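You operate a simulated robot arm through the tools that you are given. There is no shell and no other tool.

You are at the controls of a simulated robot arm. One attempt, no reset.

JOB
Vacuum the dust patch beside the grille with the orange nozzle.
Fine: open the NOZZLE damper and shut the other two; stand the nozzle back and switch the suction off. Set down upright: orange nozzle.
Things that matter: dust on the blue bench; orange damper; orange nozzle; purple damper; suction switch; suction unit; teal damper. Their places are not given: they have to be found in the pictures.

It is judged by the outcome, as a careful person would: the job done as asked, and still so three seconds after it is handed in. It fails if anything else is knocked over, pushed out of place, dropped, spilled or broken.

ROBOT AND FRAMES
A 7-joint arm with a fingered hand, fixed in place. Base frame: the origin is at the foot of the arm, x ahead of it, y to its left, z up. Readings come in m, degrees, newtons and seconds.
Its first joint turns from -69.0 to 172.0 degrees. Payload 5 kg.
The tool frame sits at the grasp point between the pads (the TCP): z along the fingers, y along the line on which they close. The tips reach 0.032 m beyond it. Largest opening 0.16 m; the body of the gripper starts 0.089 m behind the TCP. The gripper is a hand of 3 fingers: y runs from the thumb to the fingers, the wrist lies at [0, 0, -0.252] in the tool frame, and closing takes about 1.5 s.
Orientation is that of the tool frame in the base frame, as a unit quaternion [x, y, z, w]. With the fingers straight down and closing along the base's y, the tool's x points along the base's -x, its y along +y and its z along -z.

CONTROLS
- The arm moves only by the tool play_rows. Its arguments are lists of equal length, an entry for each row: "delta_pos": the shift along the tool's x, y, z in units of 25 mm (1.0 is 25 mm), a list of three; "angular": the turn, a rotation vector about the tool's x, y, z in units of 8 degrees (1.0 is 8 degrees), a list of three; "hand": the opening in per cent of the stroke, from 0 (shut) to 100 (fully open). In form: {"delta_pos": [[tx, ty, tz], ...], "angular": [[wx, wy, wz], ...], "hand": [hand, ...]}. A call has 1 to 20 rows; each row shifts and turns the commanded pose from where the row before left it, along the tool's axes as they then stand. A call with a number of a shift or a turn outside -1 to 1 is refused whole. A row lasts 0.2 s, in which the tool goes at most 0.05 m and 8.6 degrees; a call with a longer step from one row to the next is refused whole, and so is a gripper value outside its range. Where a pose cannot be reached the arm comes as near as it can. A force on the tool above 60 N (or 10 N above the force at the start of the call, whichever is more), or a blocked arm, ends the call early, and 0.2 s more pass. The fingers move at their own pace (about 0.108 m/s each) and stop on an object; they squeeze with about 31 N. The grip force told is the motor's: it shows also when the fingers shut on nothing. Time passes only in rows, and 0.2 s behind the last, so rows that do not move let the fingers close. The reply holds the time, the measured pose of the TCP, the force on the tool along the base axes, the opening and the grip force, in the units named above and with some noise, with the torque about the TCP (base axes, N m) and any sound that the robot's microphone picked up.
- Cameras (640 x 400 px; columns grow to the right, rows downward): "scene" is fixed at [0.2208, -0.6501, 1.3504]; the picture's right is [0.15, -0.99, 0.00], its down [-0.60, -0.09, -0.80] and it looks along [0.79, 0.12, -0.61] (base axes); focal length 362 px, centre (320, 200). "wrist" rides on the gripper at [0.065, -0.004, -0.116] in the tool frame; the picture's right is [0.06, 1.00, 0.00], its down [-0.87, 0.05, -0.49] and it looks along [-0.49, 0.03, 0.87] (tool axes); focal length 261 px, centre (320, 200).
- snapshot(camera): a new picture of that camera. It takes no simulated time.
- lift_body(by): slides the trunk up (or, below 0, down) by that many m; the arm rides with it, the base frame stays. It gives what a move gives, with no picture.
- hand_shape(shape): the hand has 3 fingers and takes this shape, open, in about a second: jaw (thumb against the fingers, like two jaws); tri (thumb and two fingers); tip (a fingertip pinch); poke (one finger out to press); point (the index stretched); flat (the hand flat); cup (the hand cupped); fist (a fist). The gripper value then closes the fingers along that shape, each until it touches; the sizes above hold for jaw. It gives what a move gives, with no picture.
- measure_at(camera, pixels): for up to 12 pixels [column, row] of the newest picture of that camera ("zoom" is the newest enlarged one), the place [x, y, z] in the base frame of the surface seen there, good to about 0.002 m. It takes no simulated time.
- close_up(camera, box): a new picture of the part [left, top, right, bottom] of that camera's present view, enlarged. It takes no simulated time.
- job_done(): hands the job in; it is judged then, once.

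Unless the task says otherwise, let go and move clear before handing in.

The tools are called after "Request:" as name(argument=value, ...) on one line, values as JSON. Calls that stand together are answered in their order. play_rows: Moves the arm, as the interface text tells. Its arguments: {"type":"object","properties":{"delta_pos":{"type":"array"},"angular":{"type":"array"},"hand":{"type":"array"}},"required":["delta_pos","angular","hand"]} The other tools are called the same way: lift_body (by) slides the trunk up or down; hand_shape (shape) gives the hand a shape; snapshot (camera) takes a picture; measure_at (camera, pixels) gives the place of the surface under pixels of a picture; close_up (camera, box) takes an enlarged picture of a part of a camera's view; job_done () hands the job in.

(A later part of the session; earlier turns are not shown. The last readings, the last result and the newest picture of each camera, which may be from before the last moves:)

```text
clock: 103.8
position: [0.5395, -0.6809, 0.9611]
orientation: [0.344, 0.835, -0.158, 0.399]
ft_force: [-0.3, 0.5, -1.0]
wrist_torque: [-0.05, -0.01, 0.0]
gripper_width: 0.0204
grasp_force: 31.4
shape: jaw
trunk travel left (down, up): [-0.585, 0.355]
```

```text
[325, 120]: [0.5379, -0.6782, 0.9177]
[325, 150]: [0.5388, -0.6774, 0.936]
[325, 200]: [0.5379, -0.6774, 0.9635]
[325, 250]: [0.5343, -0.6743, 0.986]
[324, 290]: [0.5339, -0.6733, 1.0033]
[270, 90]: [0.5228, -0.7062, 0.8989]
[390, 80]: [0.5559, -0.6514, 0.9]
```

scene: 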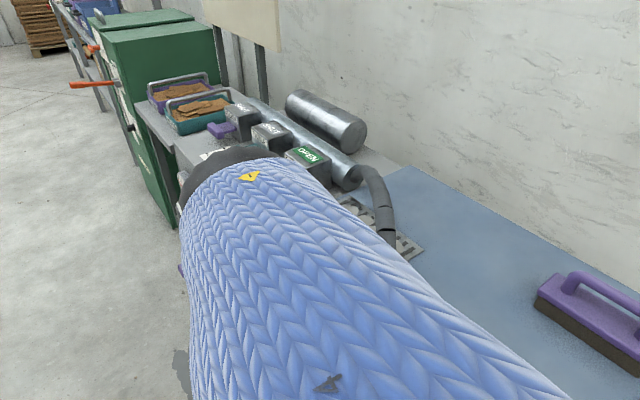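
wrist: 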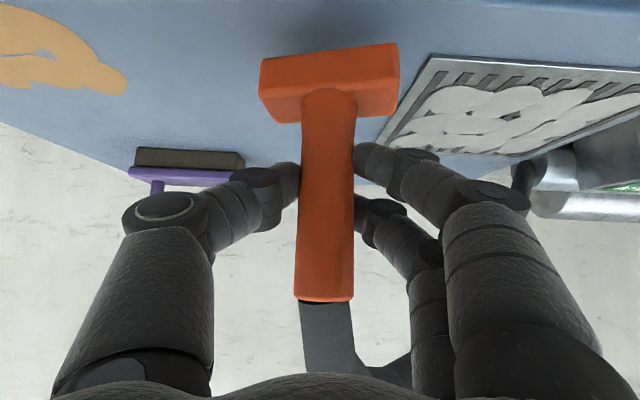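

It lifted cleanly with only about 4° of lean. I'll carry it slowly towards the stand, in two halves.

Request:
play_rows(delta_pos=[[-0.448, 0.19, 0.5515], [-0.448, 0.19, 0.5515], [-0.448, 0.19, 0.5515], [-0.448, 0.19, 0.5515], [-0.448, 0.19, 0.5515], [-0.448, 0.19, 0.5515], [-0.448, 0.19, 0.5515], [-0.448, 0.19, 0.5515], [0, 0, 0]], angular=[[0, 0, 0], [0, 0, 0], [0, 0, 0], [0, 0, 0], [0, 0, 0], [0, 0, 0], [0, 0, 0], [0, 0, 0], [0, 0, 0]], hand=[0, 0, 0, 0, 0, 0, 0, 0, 0])

Request:
snapshot(camera="wrist")

Request:
snapshot(camera="scene")

```text
clock: 105.8
position: [0.6695, -0.7517, 0.9621]
orientation: [0.345, 0.835, -0.159, 0.398]
ft_force: [-0.3, -0.2, -1.6]
wrist_torque: [0.01, -0.03, 0.03]
gripper_width: 0.0203
grasp_force: 30.8
shape: jaw
trunk travel left (down, up): [-0.585, 0.355]
```

```text
taken
```

wrist: 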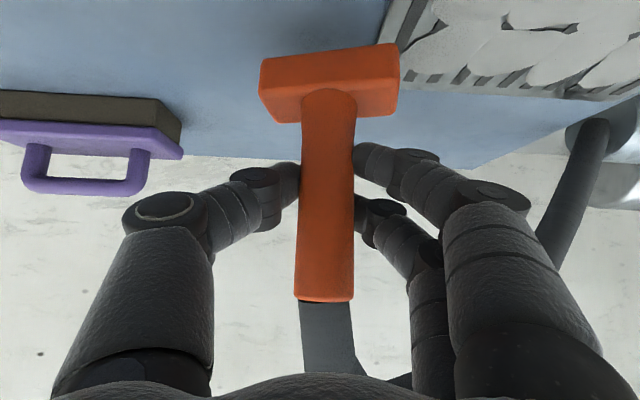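

```text
taken
```

scene: 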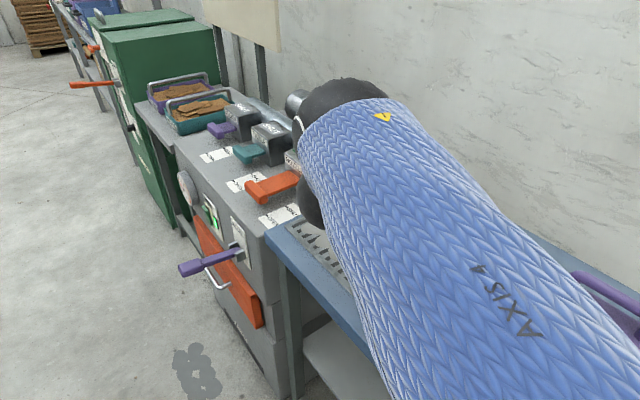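

The carry is going well. I'll check the elbow's height above the unit, because it's moving over it.

Request:
measure_at(camera="scene", pixels=[[350, 105], [310, 140], [312, 205], [400, 150], [450, 250], [520, 350]])

Request:
play_rows(delta_pos=[[-0.448, 0.19, 0.5515], [-0.448, 0.19, 0.5515], [-0.448, 0.19, 0.5515], [-0.448, 0.19, 0.5515], [0, 0, 0]], angular=[[0, 0, 0], [0, 0, 0], [0, 0, 0], [0, 0, 0], [0, 0, 0]], hand=[0, 0, 0, 0, 0])

Request:
snapshot(camera="wrist")

```text
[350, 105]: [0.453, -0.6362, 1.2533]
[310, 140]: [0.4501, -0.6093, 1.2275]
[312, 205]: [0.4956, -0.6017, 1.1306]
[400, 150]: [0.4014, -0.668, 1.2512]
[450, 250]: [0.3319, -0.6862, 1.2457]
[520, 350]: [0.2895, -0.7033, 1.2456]
```

```text
clock: 107.0
position: [0.7341, -0.7892, 0.9615]
orientation: [0.344, 0.835, -0.158, 0.399]
ft_force: [-0.8, -0.2, -1.0]
wrist_torque: [0.02, 0.01, 0.02]
gripper_width: 0.0204
grasp_force: 30.7
shape: jaw
trunk travel left (down, up): [-0.585, 0.355]
```

```text
taken
```

wrist: 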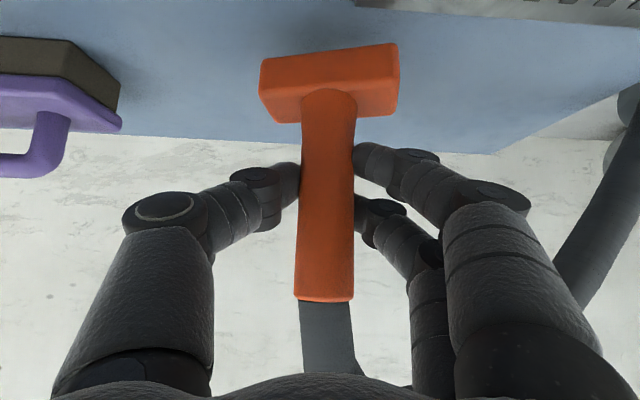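

The grip is steady and the elbow is high (z>1.1). I'll do the last part of the carry.

Request:
play_rows(delta_pos=[[-0.448, 0.19, 0.5515], [-0.448, 0.19, 0.5515], [-0.448, 0.19, 0.5515], [-0.448, 0.19, 0.5515], [0, 0, 0]], angular=[[0, 0, 0], [0, 0, 0], [0, 0, 0], [0, 0, 0], [0, 0, 0]], hand=[0, 0, 0, 0, 0])

Request:
snapshot(camera="wrist")

Request:
measure_at(camera="wrist", pixels=[[325, 120], [325, 150], [325, 200], [325, 250], [324, 290], [270, 90], [390, 80], [308, 150], [350, 150], [303, 230], [350, 230]])

```text
clock: 108.2
position: [0.797, -0.8259, 0.9636]
orientation: [0.344, 0.835, -0.159, 0.398]
ft_force: [0.7, -0.2, -1.4]
wrist_torque: [0.03, 0.02, 0.02]
gripper_width: 0.0201
grasp_force: 30.6
shape: jaw
trunk travel left (down, up): [-0.585, 0.355]
```

```text
taken
```

wrist: 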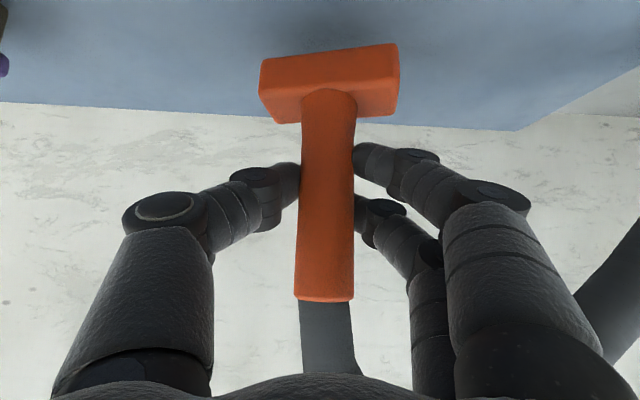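

```text
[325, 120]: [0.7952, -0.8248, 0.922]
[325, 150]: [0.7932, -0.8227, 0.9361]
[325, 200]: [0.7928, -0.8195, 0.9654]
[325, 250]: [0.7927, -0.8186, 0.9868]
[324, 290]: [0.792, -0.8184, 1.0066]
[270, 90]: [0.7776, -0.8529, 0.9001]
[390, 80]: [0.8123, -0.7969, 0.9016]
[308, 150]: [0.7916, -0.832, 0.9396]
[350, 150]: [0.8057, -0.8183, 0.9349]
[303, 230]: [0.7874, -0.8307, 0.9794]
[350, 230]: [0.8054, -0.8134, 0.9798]
```

The handle base is within a few mm of its original spot, but it leans about 4.5° towards the robot. I'll correct the pitch by +4.5° with a tiny forward shift, then re-measure.

Request:
play_rows(delta_pos=[[-0.1, 0, 0.12], [0, 0, 0], [0, 0, 0]], angular=[[0, 0.3, 0], [0, 0.26, 0], [0, 0, 0]], hand=[0, 0, 0])

Request:
snapshot(camera="wrist")

Request:
measure_at(camera="wrist", pixels=[[325, 120], [325, 150], [325, 200], [325, 250], [324, 290], [270, 90], [390, 80], [308, 150], [350, 150], [303, 230], [350, 230]])

```text
clock: 109.0
position: [0.801, -0.8291, 0.9612]
orientation: [0.35, 0.85, -0.145, 0.366]
ft_force: [-0.1, -1.2, -0.9]
wrist_torque: [-0.02, 0.0, -0.03]
gripper_width: 0.0199
grasp_force: 31.3
shape: jaw
trunk travel left (down, up): [-0.585, 0.355]
```

```text
taken
```

wrist: 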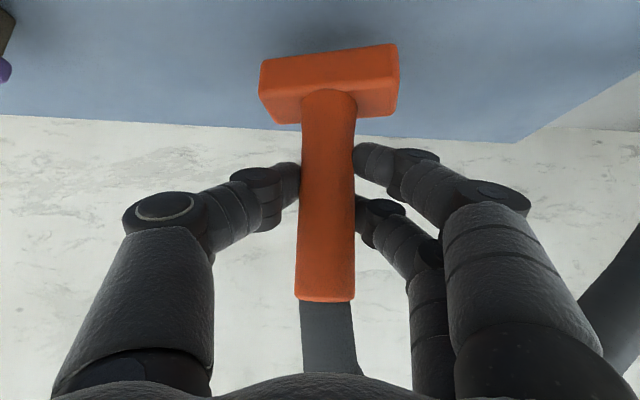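

```text
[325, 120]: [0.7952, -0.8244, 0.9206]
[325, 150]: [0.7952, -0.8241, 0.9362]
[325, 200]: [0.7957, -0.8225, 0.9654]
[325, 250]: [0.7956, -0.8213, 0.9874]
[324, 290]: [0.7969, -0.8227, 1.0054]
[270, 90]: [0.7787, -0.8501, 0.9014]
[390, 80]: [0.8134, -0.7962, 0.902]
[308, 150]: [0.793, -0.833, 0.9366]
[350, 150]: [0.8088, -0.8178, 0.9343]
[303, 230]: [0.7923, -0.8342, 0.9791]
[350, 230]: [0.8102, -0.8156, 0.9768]
```

It's now upright within about 1.6° and within about 2 mm of the original spot. I'll lower it with the trunk by 22 mm and check for contact.

Request:
lift_body(by=-0.022)

Request:
snapshot(camera="wrist")

Request:
measure_at(camera="wrist", pixels=[[325, 120], [325, 150], [325, 200], [325, 250], [324, 290], [270, 90], [390, 80], [400, 130], [250, 110]])

```text
clock: 109.7
position: [0.7997, -0.8298, 0.9403]
orientation: [0.35, 0.85, -0.146, 0.367]
ft_force: [-0.1, -0.2, -1.0]
wrist_torque: [0.02, 0.01, 0.02]
gripper_width: 0.0201
grasp_force: 30.6
shape: jaw
trunk travel left (down, up): [-0.563, 0.377]
```

```text
taken
```

wrist: 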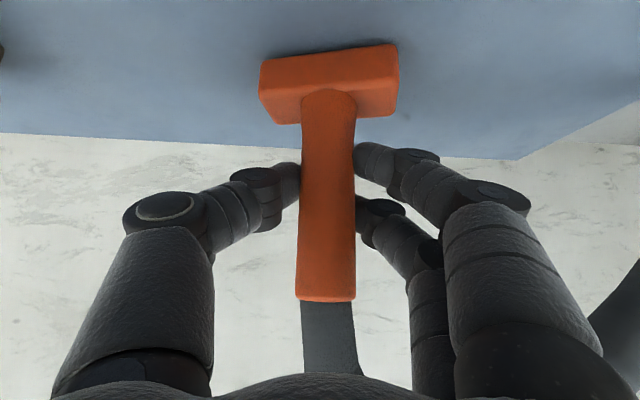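

```text
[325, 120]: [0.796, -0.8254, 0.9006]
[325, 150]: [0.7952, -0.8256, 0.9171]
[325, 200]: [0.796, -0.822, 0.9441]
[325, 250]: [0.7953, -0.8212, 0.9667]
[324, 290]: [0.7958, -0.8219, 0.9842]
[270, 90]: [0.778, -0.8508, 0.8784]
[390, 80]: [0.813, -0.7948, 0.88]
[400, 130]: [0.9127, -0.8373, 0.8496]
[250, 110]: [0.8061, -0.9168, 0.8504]
```

It's within about 1–2 mm of the surface, with no contact force yet. I'll lower 2 mm more.

Request:
lift_body(by=-0.002)

Request:
close_up(camera="wrist", box=[230, 20, 430, 150])

```text
clock: 110.2
position: [0.8017, -0.8289, 0.9373]
orientation: [0.351, 0.85, -0.145, 0.365]
ft_force: [-0.3, 0.1, -1.0]
wrist_torque: [0.0, 0.03, 0.0]
gripper_width: 0.0197
grasp_force: 31.0
shape: jaw
trunk travel left (down, up): [-0.561, 0.379]
```

```text
3.08 times, centred on (330, 85) of wrist
```

zoom: 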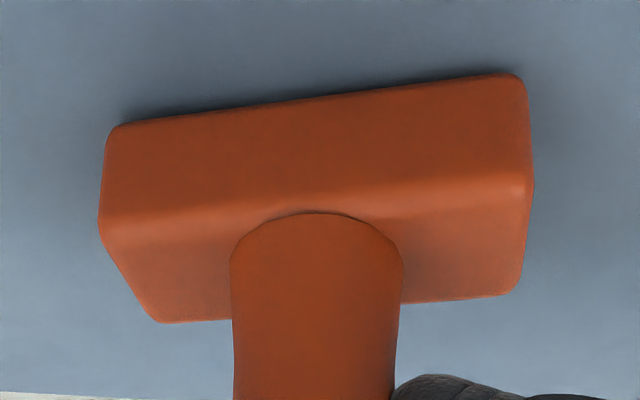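

There's still no contact force. I'll lower another 2 mm.

Request:
lift_body(by=-0.002)

Request:
measure_at(camera="zoom", pixels=[[160, 260], [450, 250], [130, 200], [500, 170], [300, 110], [300, 150]])

```text
clock: 110.8
position: [0.8009, -0.8289, 0.939]
orientation: [0.351, 0.85, -0.145, 0.366]
ft_force: [-0.7, -1.5, 3.8]
wrist_torque: [0.03, -0.04, -0.05]
gripper_width: 0.0199
grasp_force: 30.9
shape: jaw
trunk travel left (down, up): [-0.559, 0.381]
```

```text
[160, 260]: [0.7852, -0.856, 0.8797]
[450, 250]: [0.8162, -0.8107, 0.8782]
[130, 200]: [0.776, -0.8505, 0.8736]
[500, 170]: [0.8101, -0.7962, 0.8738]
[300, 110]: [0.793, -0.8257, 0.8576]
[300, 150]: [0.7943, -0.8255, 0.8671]
```

Contact is felt (+3.8 N), so the nozzle is resting on the bench. I'll open the hand gradually.

Request:
play_rows(delta_pos=[[0, 0, 0], [0, 0, 0], [0, 0, 0], [0, 0, 0], [0, 0, 0], [0, 0, 0]], angular=[[0, 0, 0], [0, 0, 0], [0, 0, 0], [0, 0, 0], [0, 0, 0], [0, 0, 0]], hand=[20, 35, 50, 60, 60, 60])

Request:
snapshot(camera="wrist")

Request:
measure_at(camera="wrist", pixels=[[325, 120], [325, 150], [325, 200], [325, 250], [324, 290], [270, 90], [390, 80]])

```text
clock: 112.2
position: [0.8005, -0.8293, 0.9358]
orientation: [0.35, 0.85, -0.145, 0.366]
ft_force: [-0.2, -0.4, -1.2]
wrist_torque: [0.02, 0.01, 0.01]
gripper_width: 0.0954
grasp_force: 0.1
shape: jaw
trunk travel left (down, up): [-0.559, 0.381]
```

```text
taken
```

wrist: 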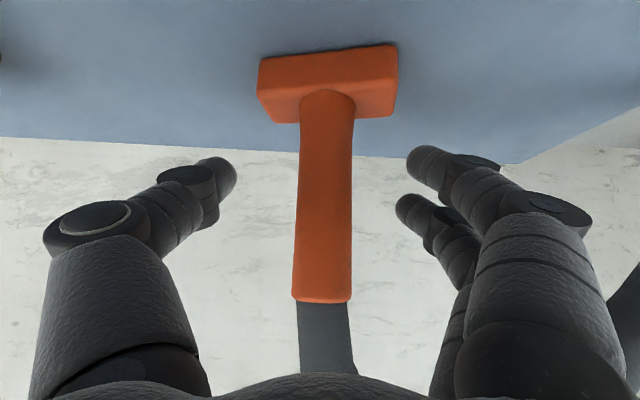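

```text
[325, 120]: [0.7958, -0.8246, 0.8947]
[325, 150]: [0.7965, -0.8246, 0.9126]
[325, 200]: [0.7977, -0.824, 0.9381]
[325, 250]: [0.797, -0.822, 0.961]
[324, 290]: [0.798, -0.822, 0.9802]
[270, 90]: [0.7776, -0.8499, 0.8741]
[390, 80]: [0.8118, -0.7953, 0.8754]
```

The nozzle stands upright on its own at its original place. I'll withdraw straight back along the fingers.

Request:
play_rows(delta_pos=[[0, 0, -0.8], [0, 0, -0.8], [0, 0, -0.8], [0, 0, -0.8], [0, 0, -0.8], [0, 0, -0.8], [0, 0, 0]], angular=[[0, 0, 0], [0, 0, 0], [0, 0, 0], [0, 0, 0], [0, 0, 0], [0, 0, 0], [0, 0, 0]], hand=[60, 60, 60, 60, 60, 60, 60])

Request:
snapshot(camera="wrist")

Request:
snapshot(camera="scene")

```text
clock: 113.8
position: [0.734, -0.7667, 1.0201]
orientation: [0.35, 0.85, -0.145, 0.366]
ft_force: [0.1, 0.3, 1.3]
wrist_torque: [0.13, 0.06, -0.02]
gripper_width: 0.0953
grasp_force: 0.1
shape: jaw
trunk travel left (down, up): [-0.559, 0.381]
```

```text
taken
```

wrist: 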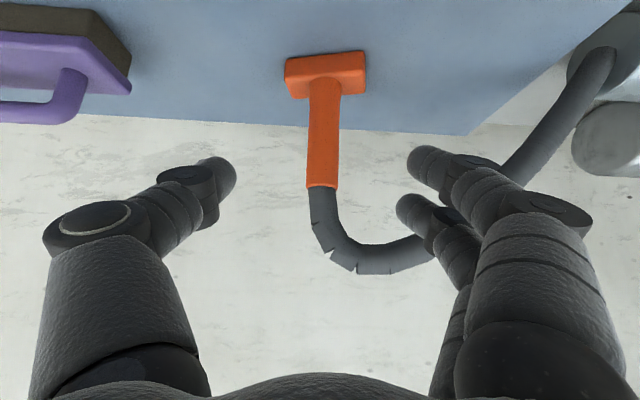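

```text
taken
```

scene: 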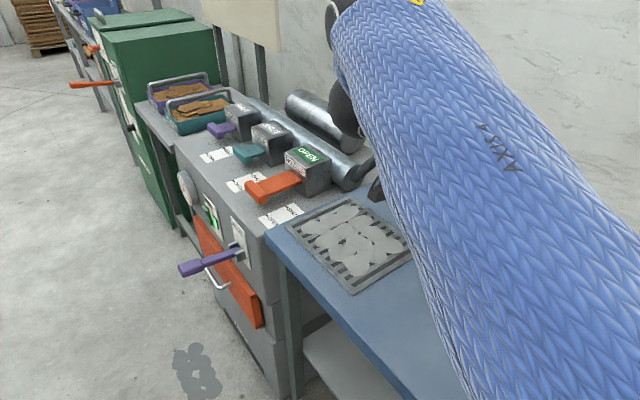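

The nozzle stands upright. A small torque suggests that a finger may be near the hose at (425,245), so I'll measure before moving on.

Request:
measure_at(camera="wrist", pixels=[[322, 130], [322, 170], [322, 200], [335, 245], [375, 258], [410, 250], [425, 240], [520, 165], [560, 120], [410, 210], [430, 165], [450, 225]])

Request:
play_rows(delta_pos=[[0, 0, 0]], angular=[[0, 0, 0]], hand=[60])

```text
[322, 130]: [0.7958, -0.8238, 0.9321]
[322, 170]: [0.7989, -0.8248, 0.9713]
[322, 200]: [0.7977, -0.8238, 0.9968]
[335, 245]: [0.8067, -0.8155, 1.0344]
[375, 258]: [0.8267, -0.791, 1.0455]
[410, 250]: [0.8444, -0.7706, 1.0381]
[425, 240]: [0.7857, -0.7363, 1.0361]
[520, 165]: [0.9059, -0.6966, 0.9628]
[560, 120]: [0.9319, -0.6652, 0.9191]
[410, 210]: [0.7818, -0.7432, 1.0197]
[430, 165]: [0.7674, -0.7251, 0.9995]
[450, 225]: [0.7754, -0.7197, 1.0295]
```

```text
clock: 114.2
position: [0.7357, -0.7669, 1.0175]
orientation: [0.35, 0.85, -0.144, 0.366]
ft_force: [0.3, -0.1, 1.1]
wrist_torque: [-0.02, -0.03, 0.01]
gripper_width: 0.0956
grasp_force: 0.0
shape: jaw
trunk travel left (down, up): [-0.559, 0.381]
```

The torque was transient, and the hose is about 6 cm clear. I'll raise the trunk by 0.2 and swing back towards the unit the way I came.

Request:
lift_body(by=0.2)

Request:
play_rows(delta_pos=[[0.589, 0.583, -0.502], [0.589, 0.583, -0.502], [0.589, 0.583, -0.502], [0.589, 0.583, -0.502], [0.589, 0.583, -0.502], [0.589, 0.583, -0.502], [0.589, 0.583, -0.502], [0.589, 0.583, -0.502], [0.589, 0.583, -0.502], [0.589, 0.583, -0.502], [0.589, 0.583, -0.502], [0, 0, 0]], angular=[[0, 0, 0], [0, 0, 0], [0, 0, 0], [0, 0, 0], [0, 0, 0], [0, 0, 0], [0, 0, 0], [0, 0, 0], [0, 0, 0], [0, 0, 0], [0, 0, 0], [0, 0, 0]], hand=[60, 60, 60, 60, 60, 60, 60, 60, 60, 60, 60, 60])

Request:
snapshot(camera="scene")

```text
clock: 116.3
position: [0.7357, -0.7673, 1.219]
orientation: [0.35, 0.85, -0.145, 0.365]
ft_force: [0.5, 1.2, -0.1]
wrist_torque: [0.0, 0.01, -0.02]
gripper_width: 0.0954
grasp_force: 0.0
shape: jaw
trunk travel left (down, up): [-0.759, 0.181]
```

```text
clock: 118.9
position: [0.6988, -0.5046, 1.1981]
orientation: [0.35, 0.85, -0.145, 0.366]
ft_force: [-0.5, 0.1, -0.3]
wrist_torque: [0.03, 0.03, 0.01]
gripper_width: 0.0957
grasp_force: 0.1
shape: jaw
trunk travel left (down, up): [-0.759, 0.181]
```

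```text
taken
```

scene: 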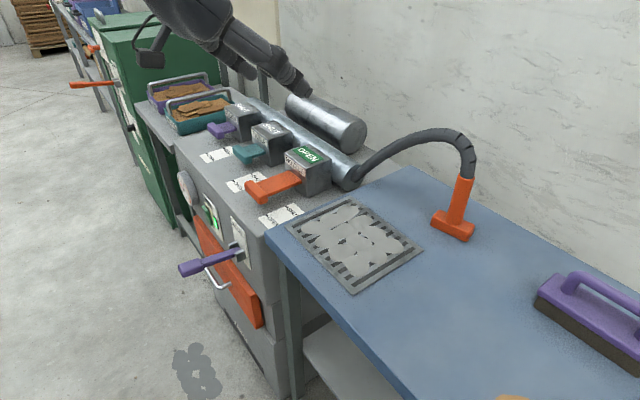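

The scene shows the nozzle standing at its original place with the dust gone. I'll yaw to −5° and move in front of the switch, still high up.

Request:
play_rows(delta_pos=[[0, 0, 0], [0, 0, 0], [0, 0, 0], [0, 0, 0], [0, 0, 0], [-0.146, 0.949, 0.306], [-0.146, 0.949, 0.306], [-0.146, 0.949, 0.306], [-0.146, 0.949, 0.306], [-0.146, 0.949, 0.306], [-0.146, 0.949, 0.306], [-0.146, 0.949, 0.306], [-0.146, 0.949, 0.306], [-0.146, 0.949, 0.306], [-0.146, 0.949, 0.306], [-0.146, 0.949, 0.306], [-0.146, 0.949, 0.306], [-0.146, 0.949, 0.306], [-0.146, 0.949, 0.306], [0, 0, 0]], angular=[[-0.705, 0.011, -0.673], [-0.705, 0.011, -0.673], [-0.705, 0.011, -0.673], [-0.705, 0.011, -0.673], [-0.705, 0.011, -0.673], [0, 0, 0], [0, 0, 0], [0, 0, 0], [0, 0, 0], [0, 0, 0], [0, 0, 0], [0, 0, 0], [0, 0, 0], [0, 0, 0], [0, 0, 0], [0, 0, 0], [0, 0, 0], [0, 0, 0], [0, 0, 0], [0, 0, 0]], hand=[60, 60, 60, 60, 60, 60, 60, 60, 60, 60, 60, 60, 60, 60, 60, 60, 60, 60, 60, 60])

Request:
hand_shape(shape="poke")

Request:
snapshot(camera="scene")

Request:
snapshot(camera="wrist")

```text
clock: 123.1
position: [0.8421, -0.1843, 1.1661]
orientation: [0.048, 0.918, -0.014, 0.393]
ft_force: [0.1, -0.7, -0.4]
wrist_torque: [-0.01, -0.01, 0.02]
gripper_width: 0.0957
grasp_force: 0.0
shape: jaw
trunk travel left (down, up): [-0.759, 0.181]
```

```text
clock: 124.0
position: [0.8427, -0.1841, 1.1655]
orientation: [0.046, 0.918, -0.014, 0.393]
ft_force: [0.8, -0.4, 0.1]
wrist_torque: [0.02, -0.01, 0.0]
gripper_width: 0.0002
grasp_force: 0.0
shape: poke
trunk travel left (down, up): [-0.759, 0.181]
```

```text
taken
```

scene: 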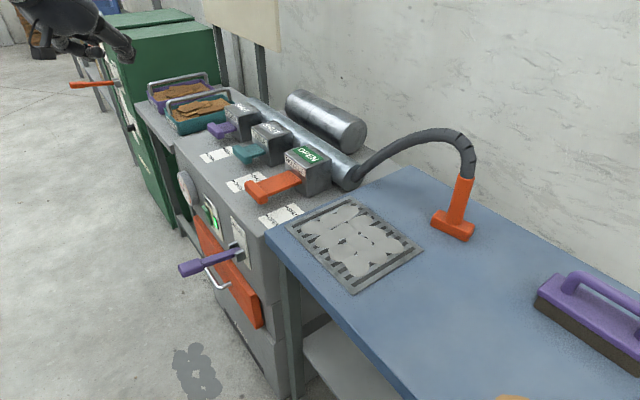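

```text
taken
```

wrist: 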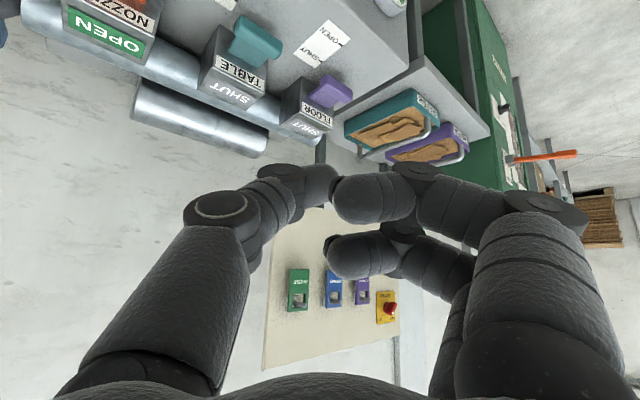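

In position above the switch. I'll zoom on the rocker to measure its now-proud OFF end.

Request:
close_up(camera="scene", box=[185, 180, 245, 240])

Request:
measure_at(camera="zoom", pixels=[[245, 170], [255, 185], [265, 200], [255, 215], [270, 230], [265, 260], [280, 270], [275, 290], [260, 160], [280, 190], [250, 200], [300, 250]])

```text
6.67 times, centred on (215, 210) of scene
```

zoom: 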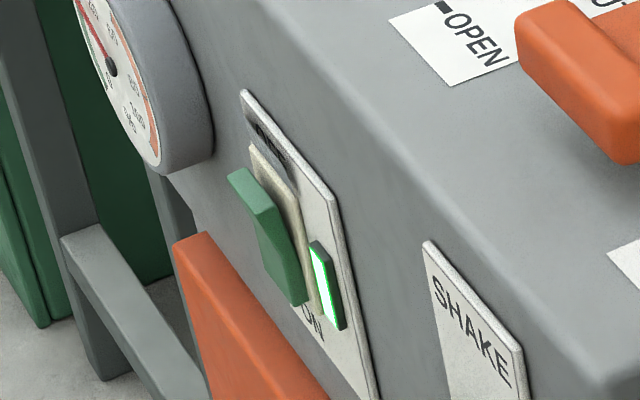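

```text
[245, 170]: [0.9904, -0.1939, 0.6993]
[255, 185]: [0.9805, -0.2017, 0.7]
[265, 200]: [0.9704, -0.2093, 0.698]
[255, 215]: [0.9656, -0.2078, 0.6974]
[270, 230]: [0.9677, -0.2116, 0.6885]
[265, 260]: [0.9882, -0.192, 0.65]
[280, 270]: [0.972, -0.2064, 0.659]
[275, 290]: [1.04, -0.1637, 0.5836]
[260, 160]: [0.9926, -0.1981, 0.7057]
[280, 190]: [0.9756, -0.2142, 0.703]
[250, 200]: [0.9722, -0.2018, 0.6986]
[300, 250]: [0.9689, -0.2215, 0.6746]
```

The proud top of the rocker is at n≈0.838, z≈0.697. I'll lower the trunk in two steps to put the thumb knuckle at that height.

Request:
lift_body(by=-0.25)

Request:
snapshot(camera="scene")

Request:
snapshot(camera="wrist")

```text
clock: 126.6
position: [0.8417, -0.1836, 0.9158]
orientation: [0.047, 0.918, -0.014, 0.393]
ft_force: [-0.3, -0.1, -0.3]
wrist_torque: [0.01, 0.01, 0.03]
gripper_width: 0.0
grasp_force: 0.0
shape: poke
trunk travel left (down, up): [-0.509, 0.431]
```

```text
taken
```

scene: 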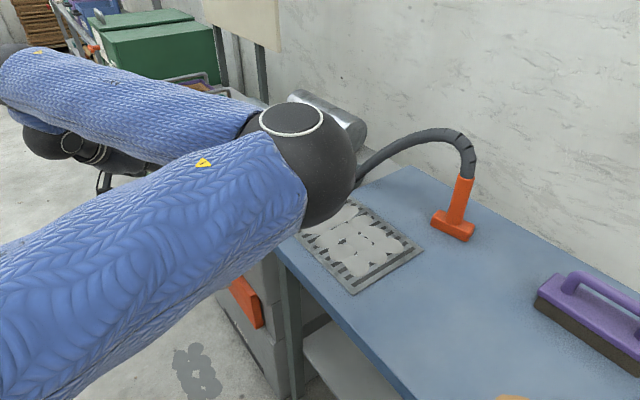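

```text
taken
```

wrist: 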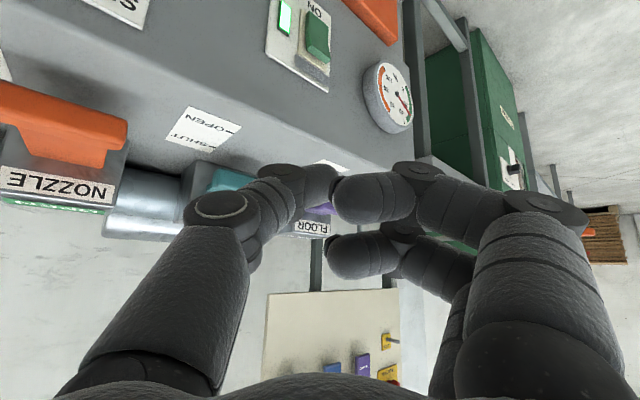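

The elbow is in a different place this time, at (310,165) in the scene. I'll measure it before lowering further.

Request:
measure_at(camera="scene", pixels=[[290, 120], [320, 150], [330, 200], [345, 170], [300, 220], [270, 110], [240, 200], [150, 120], [60, 80], [100, 300], [200, 130]])

```text
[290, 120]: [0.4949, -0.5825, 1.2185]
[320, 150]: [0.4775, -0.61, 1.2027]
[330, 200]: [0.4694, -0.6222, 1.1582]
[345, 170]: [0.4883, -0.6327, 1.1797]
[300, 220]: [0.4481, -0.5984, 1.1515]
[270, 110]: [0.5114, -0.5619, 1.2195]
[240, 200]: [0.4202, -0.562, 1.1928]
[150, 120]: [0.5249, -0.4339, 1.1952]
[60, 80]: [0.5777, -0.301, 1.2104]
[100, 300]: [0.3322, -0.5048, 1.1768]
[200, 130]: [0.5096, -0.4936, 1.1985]
```

The elbow (about (0.50, −0.60, 1.16), n≈0.77) stays in front of the bench edge (n 0.85), and would still be 4 cm above the bench top after lowering. I'll lower 0.12 and re-check.

Request:
lift_body(by=-0.12)

Request:
snapshot(camera="scene")

Request:
measure_at(camera="scene", pixels=[[290, 160], [310, 200], [320, 230], [300, 260], [330, 210], [200, 150], [100, 120], [250, 260], [270, 150]])

```text
clock: 128.1
position: [0.843, -0.1829, 0.796]
orientation: [0.046, 0.918, -0.014, 0.393]
ft_force: [-0.9, -1.0, 0.6]
wrist_torque: [0.0, 0.01, 0.02]
gripper_width: 0.0001
grasp_force: 0.1
shape: poke
trunk travel left (down, up): [-0.389, 0.551]
```

```text
taken
```

scene: 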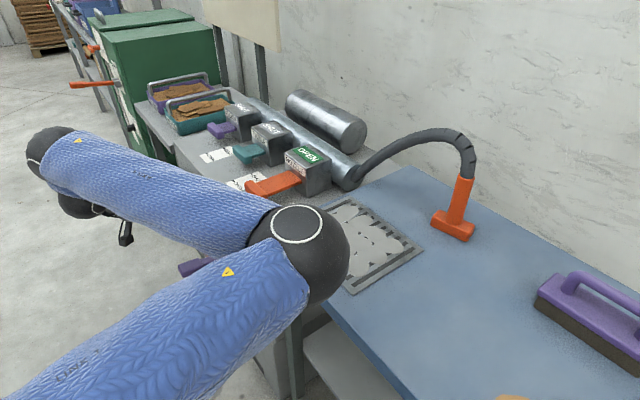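

```text
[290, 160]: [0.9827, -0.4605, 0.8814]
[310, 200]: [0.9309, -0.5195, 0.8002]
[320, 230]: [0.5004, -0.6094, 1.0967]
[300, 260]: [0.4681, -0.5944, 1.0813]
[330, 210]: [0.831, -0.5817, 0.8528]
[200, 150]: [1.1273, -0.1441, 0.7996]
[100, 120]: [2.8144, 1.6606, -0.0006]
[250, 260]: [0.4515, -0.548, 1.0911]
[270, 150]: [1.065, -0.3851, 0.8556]
```

The elbow centre is now about z 1.04, still in front of the bench edge. I'll lower the last 0.092.

Request:
lift_body(by=-0.092)

Request:
play_rows(delta_pos=[[-0.555, 0.2, 0.585], [-0.555, 0.2, 0.585], [0, 0, 0]], angular=[[0, 0, 0], [0, 0, 0], [0, 0, 0]], hand=[100, 100, 100])

Request:
snapshot(camera="scene")

Request:
snapshot(camera="wrist")

```text
clock: 129.4
position: [0.8418, -0.1827, 0.7028]
orientation: [0.046, 0.918, -0.014, 0.393]
ft_force: [0.4, 0.1, 0.0]
wrist_torque: [0.0, -0.03, 0.01]
gripper_width: 0.0
grasp_force: 0.0
shape: poke
trunk travel left (down, up): [-0.297, 0.643]
```

```text
clock: 130.2
position: [0.8838, -0.1754, 0.7018]
orientation: [0.047, 0.918, -0.015, 0.392]
ft_force: [0.3, -0.1, 0.1]
wrist_torque: [-0.01, -0.03, 0.02]
gripper_width: 0.0
grasp_force: 0.1
shape: poke
trunk travel left (down, up): [-0.297, 0.643]
```

```text
taken
```

scene: 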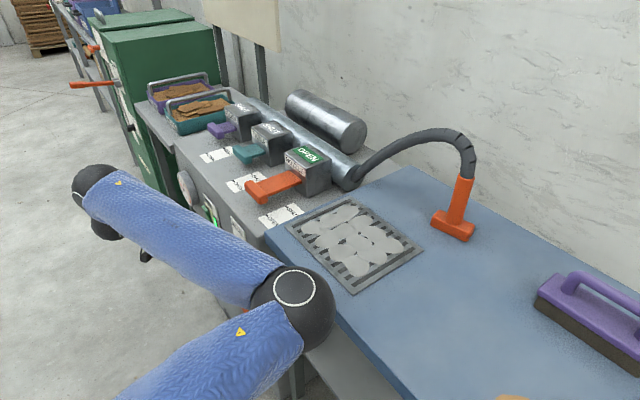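

```text
taken
```

wrist: 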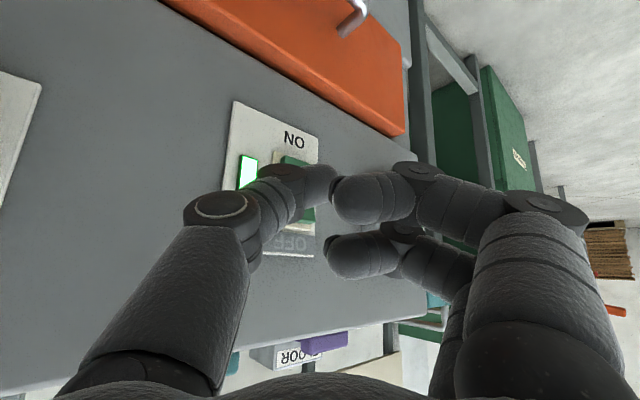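

The elbow is beside the bench edge in the picture, so I'll measure it exactly before continuing.

Request:
measure_at(camera="scene", pixels=[[310, 285], [325, 310], [310, 345], [290, 275], [330, 300], [345, 325], [350, 330], [240, 330], [200, 250], [150, 210]])

Request:
close_up(camera="scene", box=[200, 220, 400, 380])

```text
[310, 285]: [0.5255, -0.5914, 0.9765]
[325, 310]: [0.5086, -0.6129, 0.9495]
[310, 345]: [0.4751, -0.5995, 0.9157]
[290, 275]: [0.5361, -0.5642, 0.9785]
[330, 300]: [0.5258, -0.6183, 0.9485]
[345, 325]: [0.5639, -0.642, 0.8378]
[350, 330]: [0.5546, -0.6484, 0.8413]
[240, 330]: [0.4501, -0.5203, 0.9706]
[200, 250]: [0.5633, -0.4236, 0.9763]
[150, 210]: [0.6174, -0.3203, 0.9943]
```

```text
2.50 times, centred on (300, 300) of scene
```

zoom: 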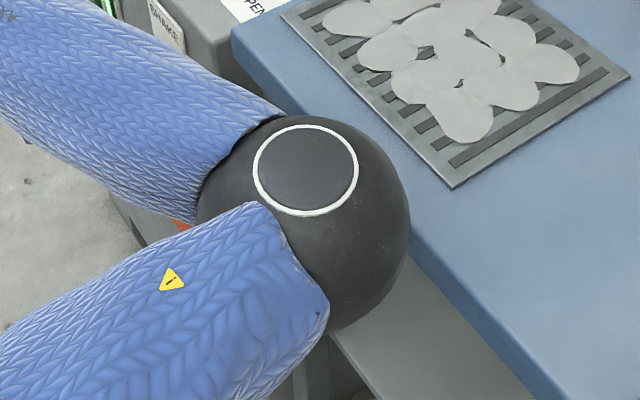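

The elbow's front is at n≈0.81 versus the bench edge at 0.85, so it's clear. I'll continue the approach in small steps.

Request:
play_rows(delta_pos=[[-0.555, 0.2, 0.585], [-0.555, 0.2, 0.585], [0, 0, 0]], angular=[[0, 0, 0], [0, 0, 0], [0, 0, 0]], hand=[100, 100, 100])

Request:
close_up(camera="wrist", box=[170, 100, 370, 330])

Request:
snapshot(camera="scene")

Request:
measure_at(camera="scene", pixels=[[310, 300], [325, 315], [335, 310], [300, 285]])

```text
clock: 131.0
position: [0.9258, -0.1704, 0.7052]
orientation: [0.047, 0.918, -0.015, 0.393]
ft_force: [-0.3, 0.2, 0.6]
wrist_torque: [0.0, 0.01, 0.01]
gripper_width: 0.0002
grasp_force: 0.0
shape: poke
trunk travel left (down, up): [-0.297, 0.643]
```

```text
1.74 times, centred on (270, 215) of wrist
```

zoom: 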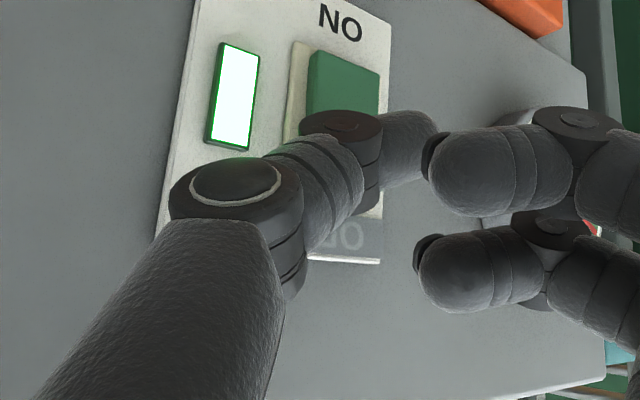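

```text
taken
```

scene: 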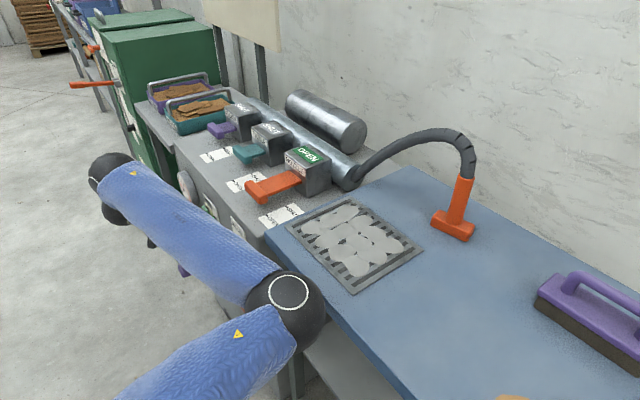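

```text
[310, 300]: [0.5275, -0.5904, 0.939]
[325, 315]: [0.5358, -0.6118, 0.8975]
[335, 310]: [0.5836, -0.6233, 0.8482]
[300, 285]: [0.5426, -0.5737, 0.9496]
```

The elbow has come down beside the bench edge. I'll look closely at that gap before going further.

Request:
close_up(camera="scene", box=[220, 240, 380, 360])

Request:
measure_at(camera="zoom", pixels=[[400, 230], [410, 260], [415, 290], [405, 330], [390, 360], [300, 150], [380, 180], [250, 150], [440, 300], [425, 270], [360, 250], [330, 330]])

```text
3.33 times, centred on (300, 300) of scene
```

zoom: 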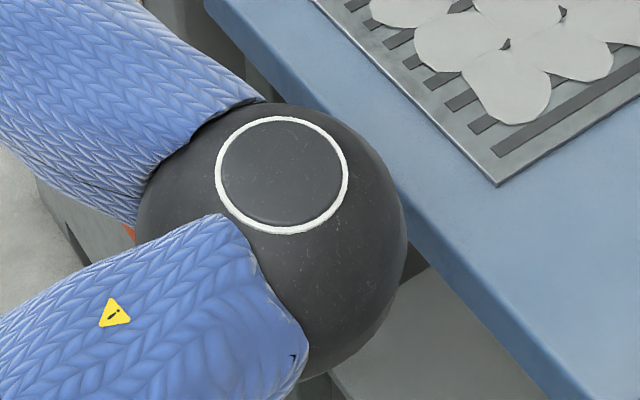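

```text
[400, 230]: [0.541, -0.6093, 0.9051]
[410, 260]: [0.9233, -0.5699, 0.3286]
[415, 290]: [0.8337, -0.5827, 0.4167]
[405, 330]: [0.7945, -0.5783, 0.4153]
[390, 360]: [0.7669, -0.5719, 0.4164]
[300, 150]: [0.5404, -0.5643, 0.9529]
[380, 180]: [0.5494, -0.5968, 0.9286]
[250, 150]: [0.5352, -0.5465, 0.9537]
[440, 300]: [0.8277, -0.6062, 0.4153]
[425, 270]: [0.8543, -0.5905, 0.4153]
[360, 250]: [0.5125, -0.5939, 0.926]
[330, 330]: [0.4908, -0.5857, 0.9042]
```

The gap is tight, so I'll measure the bench's edge line right beside the elbow.

Request:
measure_at(camera="zoom", pixels=[[410, 225], [420, 245], [440, 270], [470, 305], [500, 340], [420, 220], [450, 260], [230, 20], [220, 5], [250, 45], [290, 90], [310, 100]])

```text
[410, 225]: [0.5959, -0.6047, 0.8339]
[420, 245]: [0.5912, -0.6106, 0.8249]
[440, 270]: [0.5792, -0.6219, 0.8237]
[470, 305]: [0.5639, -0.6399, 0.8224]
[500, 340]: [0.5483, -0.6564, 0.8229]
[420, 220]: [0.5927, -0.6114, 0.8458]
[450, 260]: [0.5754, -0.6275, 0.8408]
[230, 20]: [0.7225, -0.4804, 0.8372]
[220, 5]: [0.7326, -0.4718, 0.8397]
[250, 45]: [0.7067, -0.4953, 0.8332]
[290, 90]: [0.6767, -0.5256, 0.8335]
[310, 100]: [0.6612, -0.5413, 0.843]
```

The elbow has only about 1 cm to the bench edge, so I'd rather give it more room. I'll back off 4 cm, raise the trunk by 0.1 and reach down with the arm instead, which should put the elbow above the bench top.

Request:
play_rows(delta_pos=[[0.549, -0.076, -0.576], [0.549, -0.076, -0.576], [0, 0, 0]], angular=[[0, 0, 0], [0, 0, 0], [0, 0, 0]], hand=[100, 100, 100])

Request:
lift_body(by=0.1)

Request:
play_rows(delta_pos=[[0.578, -0.008, 0.552], [0.578, -0.008, 0.552], [0.578, -0.008, 0.552], [0.578, -0.008, 0.552], [0.578, -0.008, 0.552], [0, 0, 0]], angular=[[0, 0, 0], [0, 0, 0], [0, 0, 0], [0, 0, 0], [0, 0, 0], [0, 0, 0]], hand=[100, 100, 100, 100, 100, 100])

Request:
snapshot(camera="scene")

Request:
snapshot(camera="wrist")

```text
clock: 131.8
position: [0.8858, -0.1707, 0.7061]
orientation: [0.047, 0.918, -0.014, 0.393]
ft_force: [-0.6, -0.3, -0.4]
wrist_torque: [0.01, 0.0, 0.0]
gripper_width: 0.0
grasp_force: 0.1
shape: poke
trunk travel left (down, up): [-0.297, 0.643]
```

```text
clock: 133.1
position: [0.8839, -0.1702, 0.8054]
orientation: [0.047, 0.918, -0.014, 0.393]
ft_force: [0.5, -0.1, -0.1]
wrist_torque: [0.0, -0.03, 0.03]
gripper_width: 0.0
grasp_force: 0.2
shape: poke
trunk travel left (down, up): [-0.397, 0.543]
```

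```text
clock: 134.5
position: [0.885, -0.169, 0.7043]
orientation: [0.047, 0.918, -0.015, 0.394]
ft_force: [-0.9, -0.2, -0.6]
wrist_torque: [-0.01, -0.01, -0.01]
gripper_width: 0.0001
grasp_force: 0.0
shape: poke
trunk travel left (down, up): [-0.397, 0.543]
```

```text
taken
```

scene: 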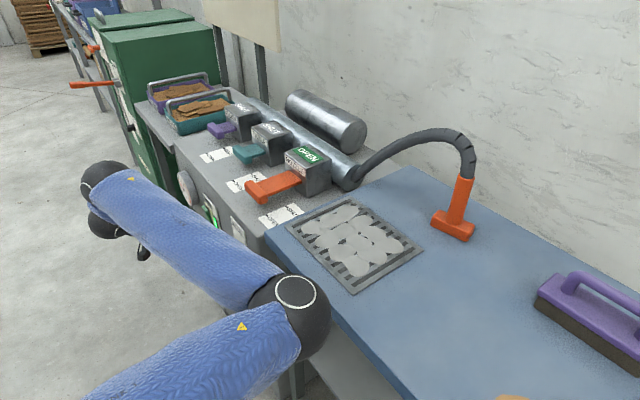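

```text
taken
```

wrist: 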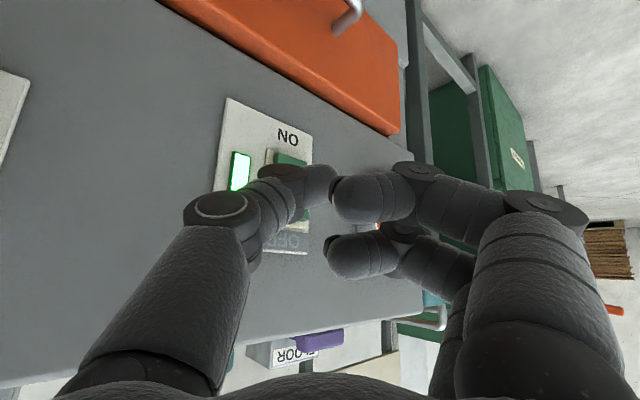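

I'll check where the elbow is now.

Request:
measure_at(camera="scene", pixels=[[295, 290], [310, 305], [325, 315], [325, 295], [310, 340], [280, 285]])

```text
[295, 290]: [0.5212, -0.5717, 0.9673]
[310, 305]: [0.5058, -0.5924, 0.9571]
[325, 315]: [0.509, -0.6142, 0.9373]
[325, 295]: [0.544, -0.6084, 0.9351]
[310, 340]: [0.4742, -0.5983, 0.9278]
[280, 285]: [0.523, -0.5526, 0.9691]
```

A better fit gives the elbow about a 65 mm radius, with 1.5–2 cm of clearance to the bench edge that barely changes as I advance. I'll approach the rocker's top in steps.

Request:
play_rows(delta_pos=[[-0.503, 0.07, 0.528], [-0.503, 0.07, 0.528], [-0.503, 0.07, 0.528], [0, 0, 0]], angular=[[0, 0, 0], [0, 0, 0], [0, 0, 0], [0, 0, 0]], hand=[100, 100, 100, 100])

Request:
close_up(camera="wrist", box=[170, 100, 370, 330])

Request:
snapshot(camera="scene")

```text
clock: 135.5
position: [0.9394, -0.1681, 0.7056]
orientation: [0.046, 0.918, -0.014, 0.393]
ft_force: [0.1, -0.3, -0.2]
wrist_torque: [-0.01, -0.01, 0.0]
gripper_width: 0.0
grasp_force: 0.0
shape: poke
trunk travel left (down, up): [-0.397, 0.543]
```

```text
1.74 times, centred on (270, 215) of wrist
```

zoom: 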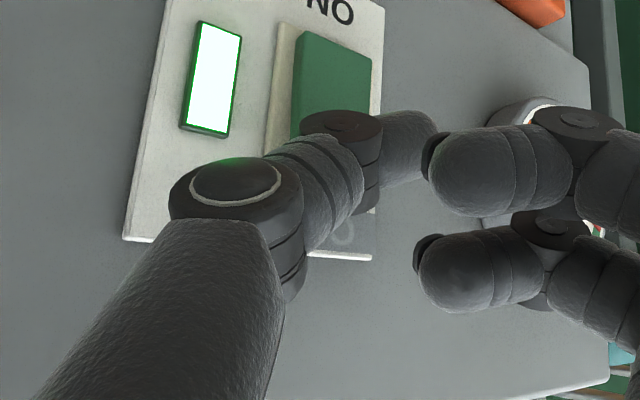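

```text
taken
```

scene: 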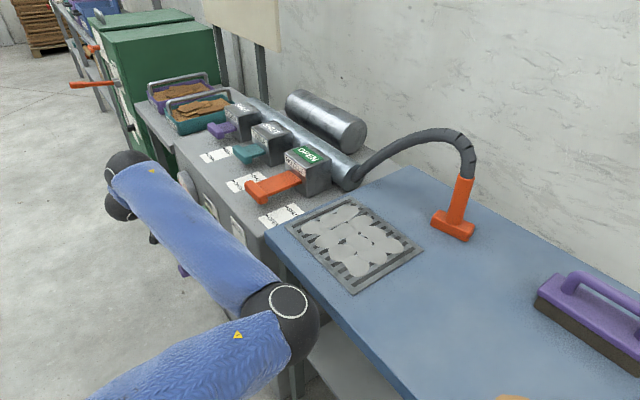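

The thumb knuckle is over the rocker's upper part, and the elbow is clear. I'll press along the face normal in small steps.

Request:
play_rows(delta_pos=[[-0.136, -0.1545, 0.14], [-0.136, -0.1545, 0.14], [-0.136, -0.1545, 0.14], [0, 0, 0]], angular=[[0, 0, 0], [0, 0, 0], [0, 0, 0], [0, 0, 0]], hand=[100, 100, 100, 100])

Request:
close_up(camera="wrist", box=[170, 100, 370, 330])

```text
clock: 136.5
position: [0.953, -0.1828, 0.7061]
orientation: [0.045, 0.919, -0.013, 0.392]
ft_force: [-0.1, -0.4, 0.1]
wrist_torque: [-0.01, -0.01, 0.0]
gripper_width: 0.0003
grasp_force: 0.0
shape: poke
trunk travel left (down, up): [-0.397, 0.543]
```

```text
1.74 times, centred on (270, 215) of wrist
```

zoom: 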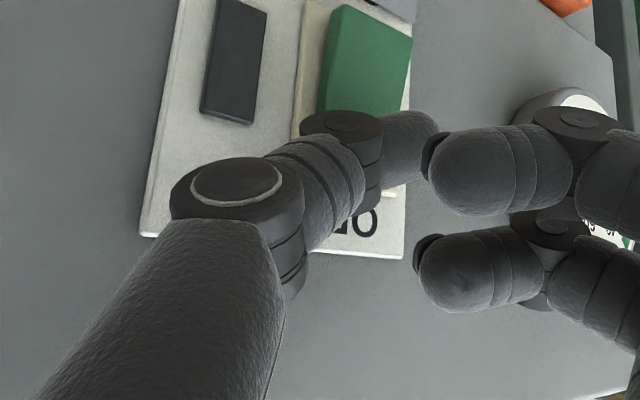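

The lamp is dark and "OFF" is shown clear, so the suction is switched off. I'll back away and raise the hand clear.

Request:
play_rows(delta_pos=[[0.136, 0.1545, -0.14], [0.136, 0.1545, -0.14], [0.136, 0.1545, -0.14], [0.549, -0.076, -0.576], [0.549, -0.076, -0.576], [0.549, -0.076, -0.576], [0.549, -0.076, -0.576], [0.549, -0.076, -0.576], [0.549, -0.076, -0.576], [0, 0, 0]], angular=[[0, 0, 0], [0, 0, 0], [0, 0, 0], [0, 0, 0], [0, 0, 0], [0, 0, 0], [0, 0, 0], [0, 0, 0], [0, 0, 0], [0, 0, 0]], hand=[100, 100, 100, 100, 100, 100, 100, 100, 100, 100])

Request:
lift_body(by=0.45)

Request:
snapshot(camera="scene")

Request:
close_up(camera="scene", box=[160, 100, 340, 260])

Request:
close_up(camera="scene", box=[280, 120, 520, 380])

```text
clock: 138.7
position: [0.8208, -0.1708, 0.7067]
orientation: [0.046, 0.918, -0.014, 0.393]
ft_force: [-0.4, 0.4, -0.8]
wrist_torque: [0.03, 0.03, -0.01]
gripper_width: 0.0002
grasp_force: 0.0
shape: poke
trunk travel left (down, up): [-0.397, 0.543]
```

```text
refused: 0.45 is not a number from -0.4 to 0.4
```

```text
taken
```

scene: 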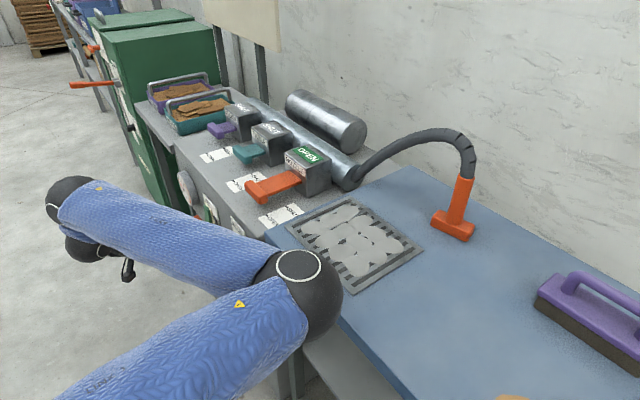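

```text
2.50 times, centred on (250, 180) of scene
```

zoom: 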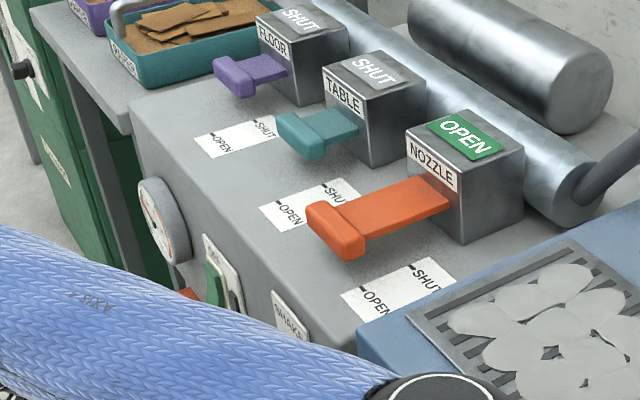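

```text
1.54 times, centred on (400, 250) of scene
```

zoom: 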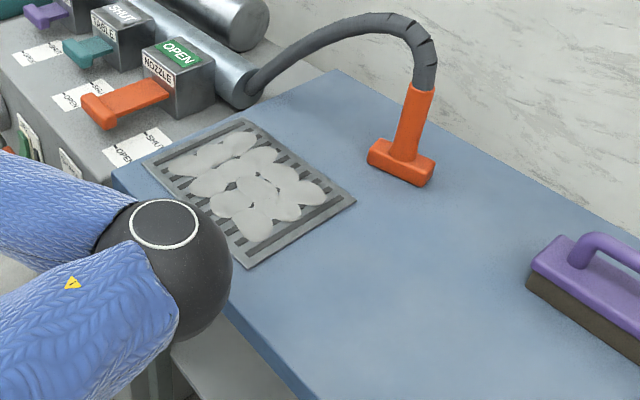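

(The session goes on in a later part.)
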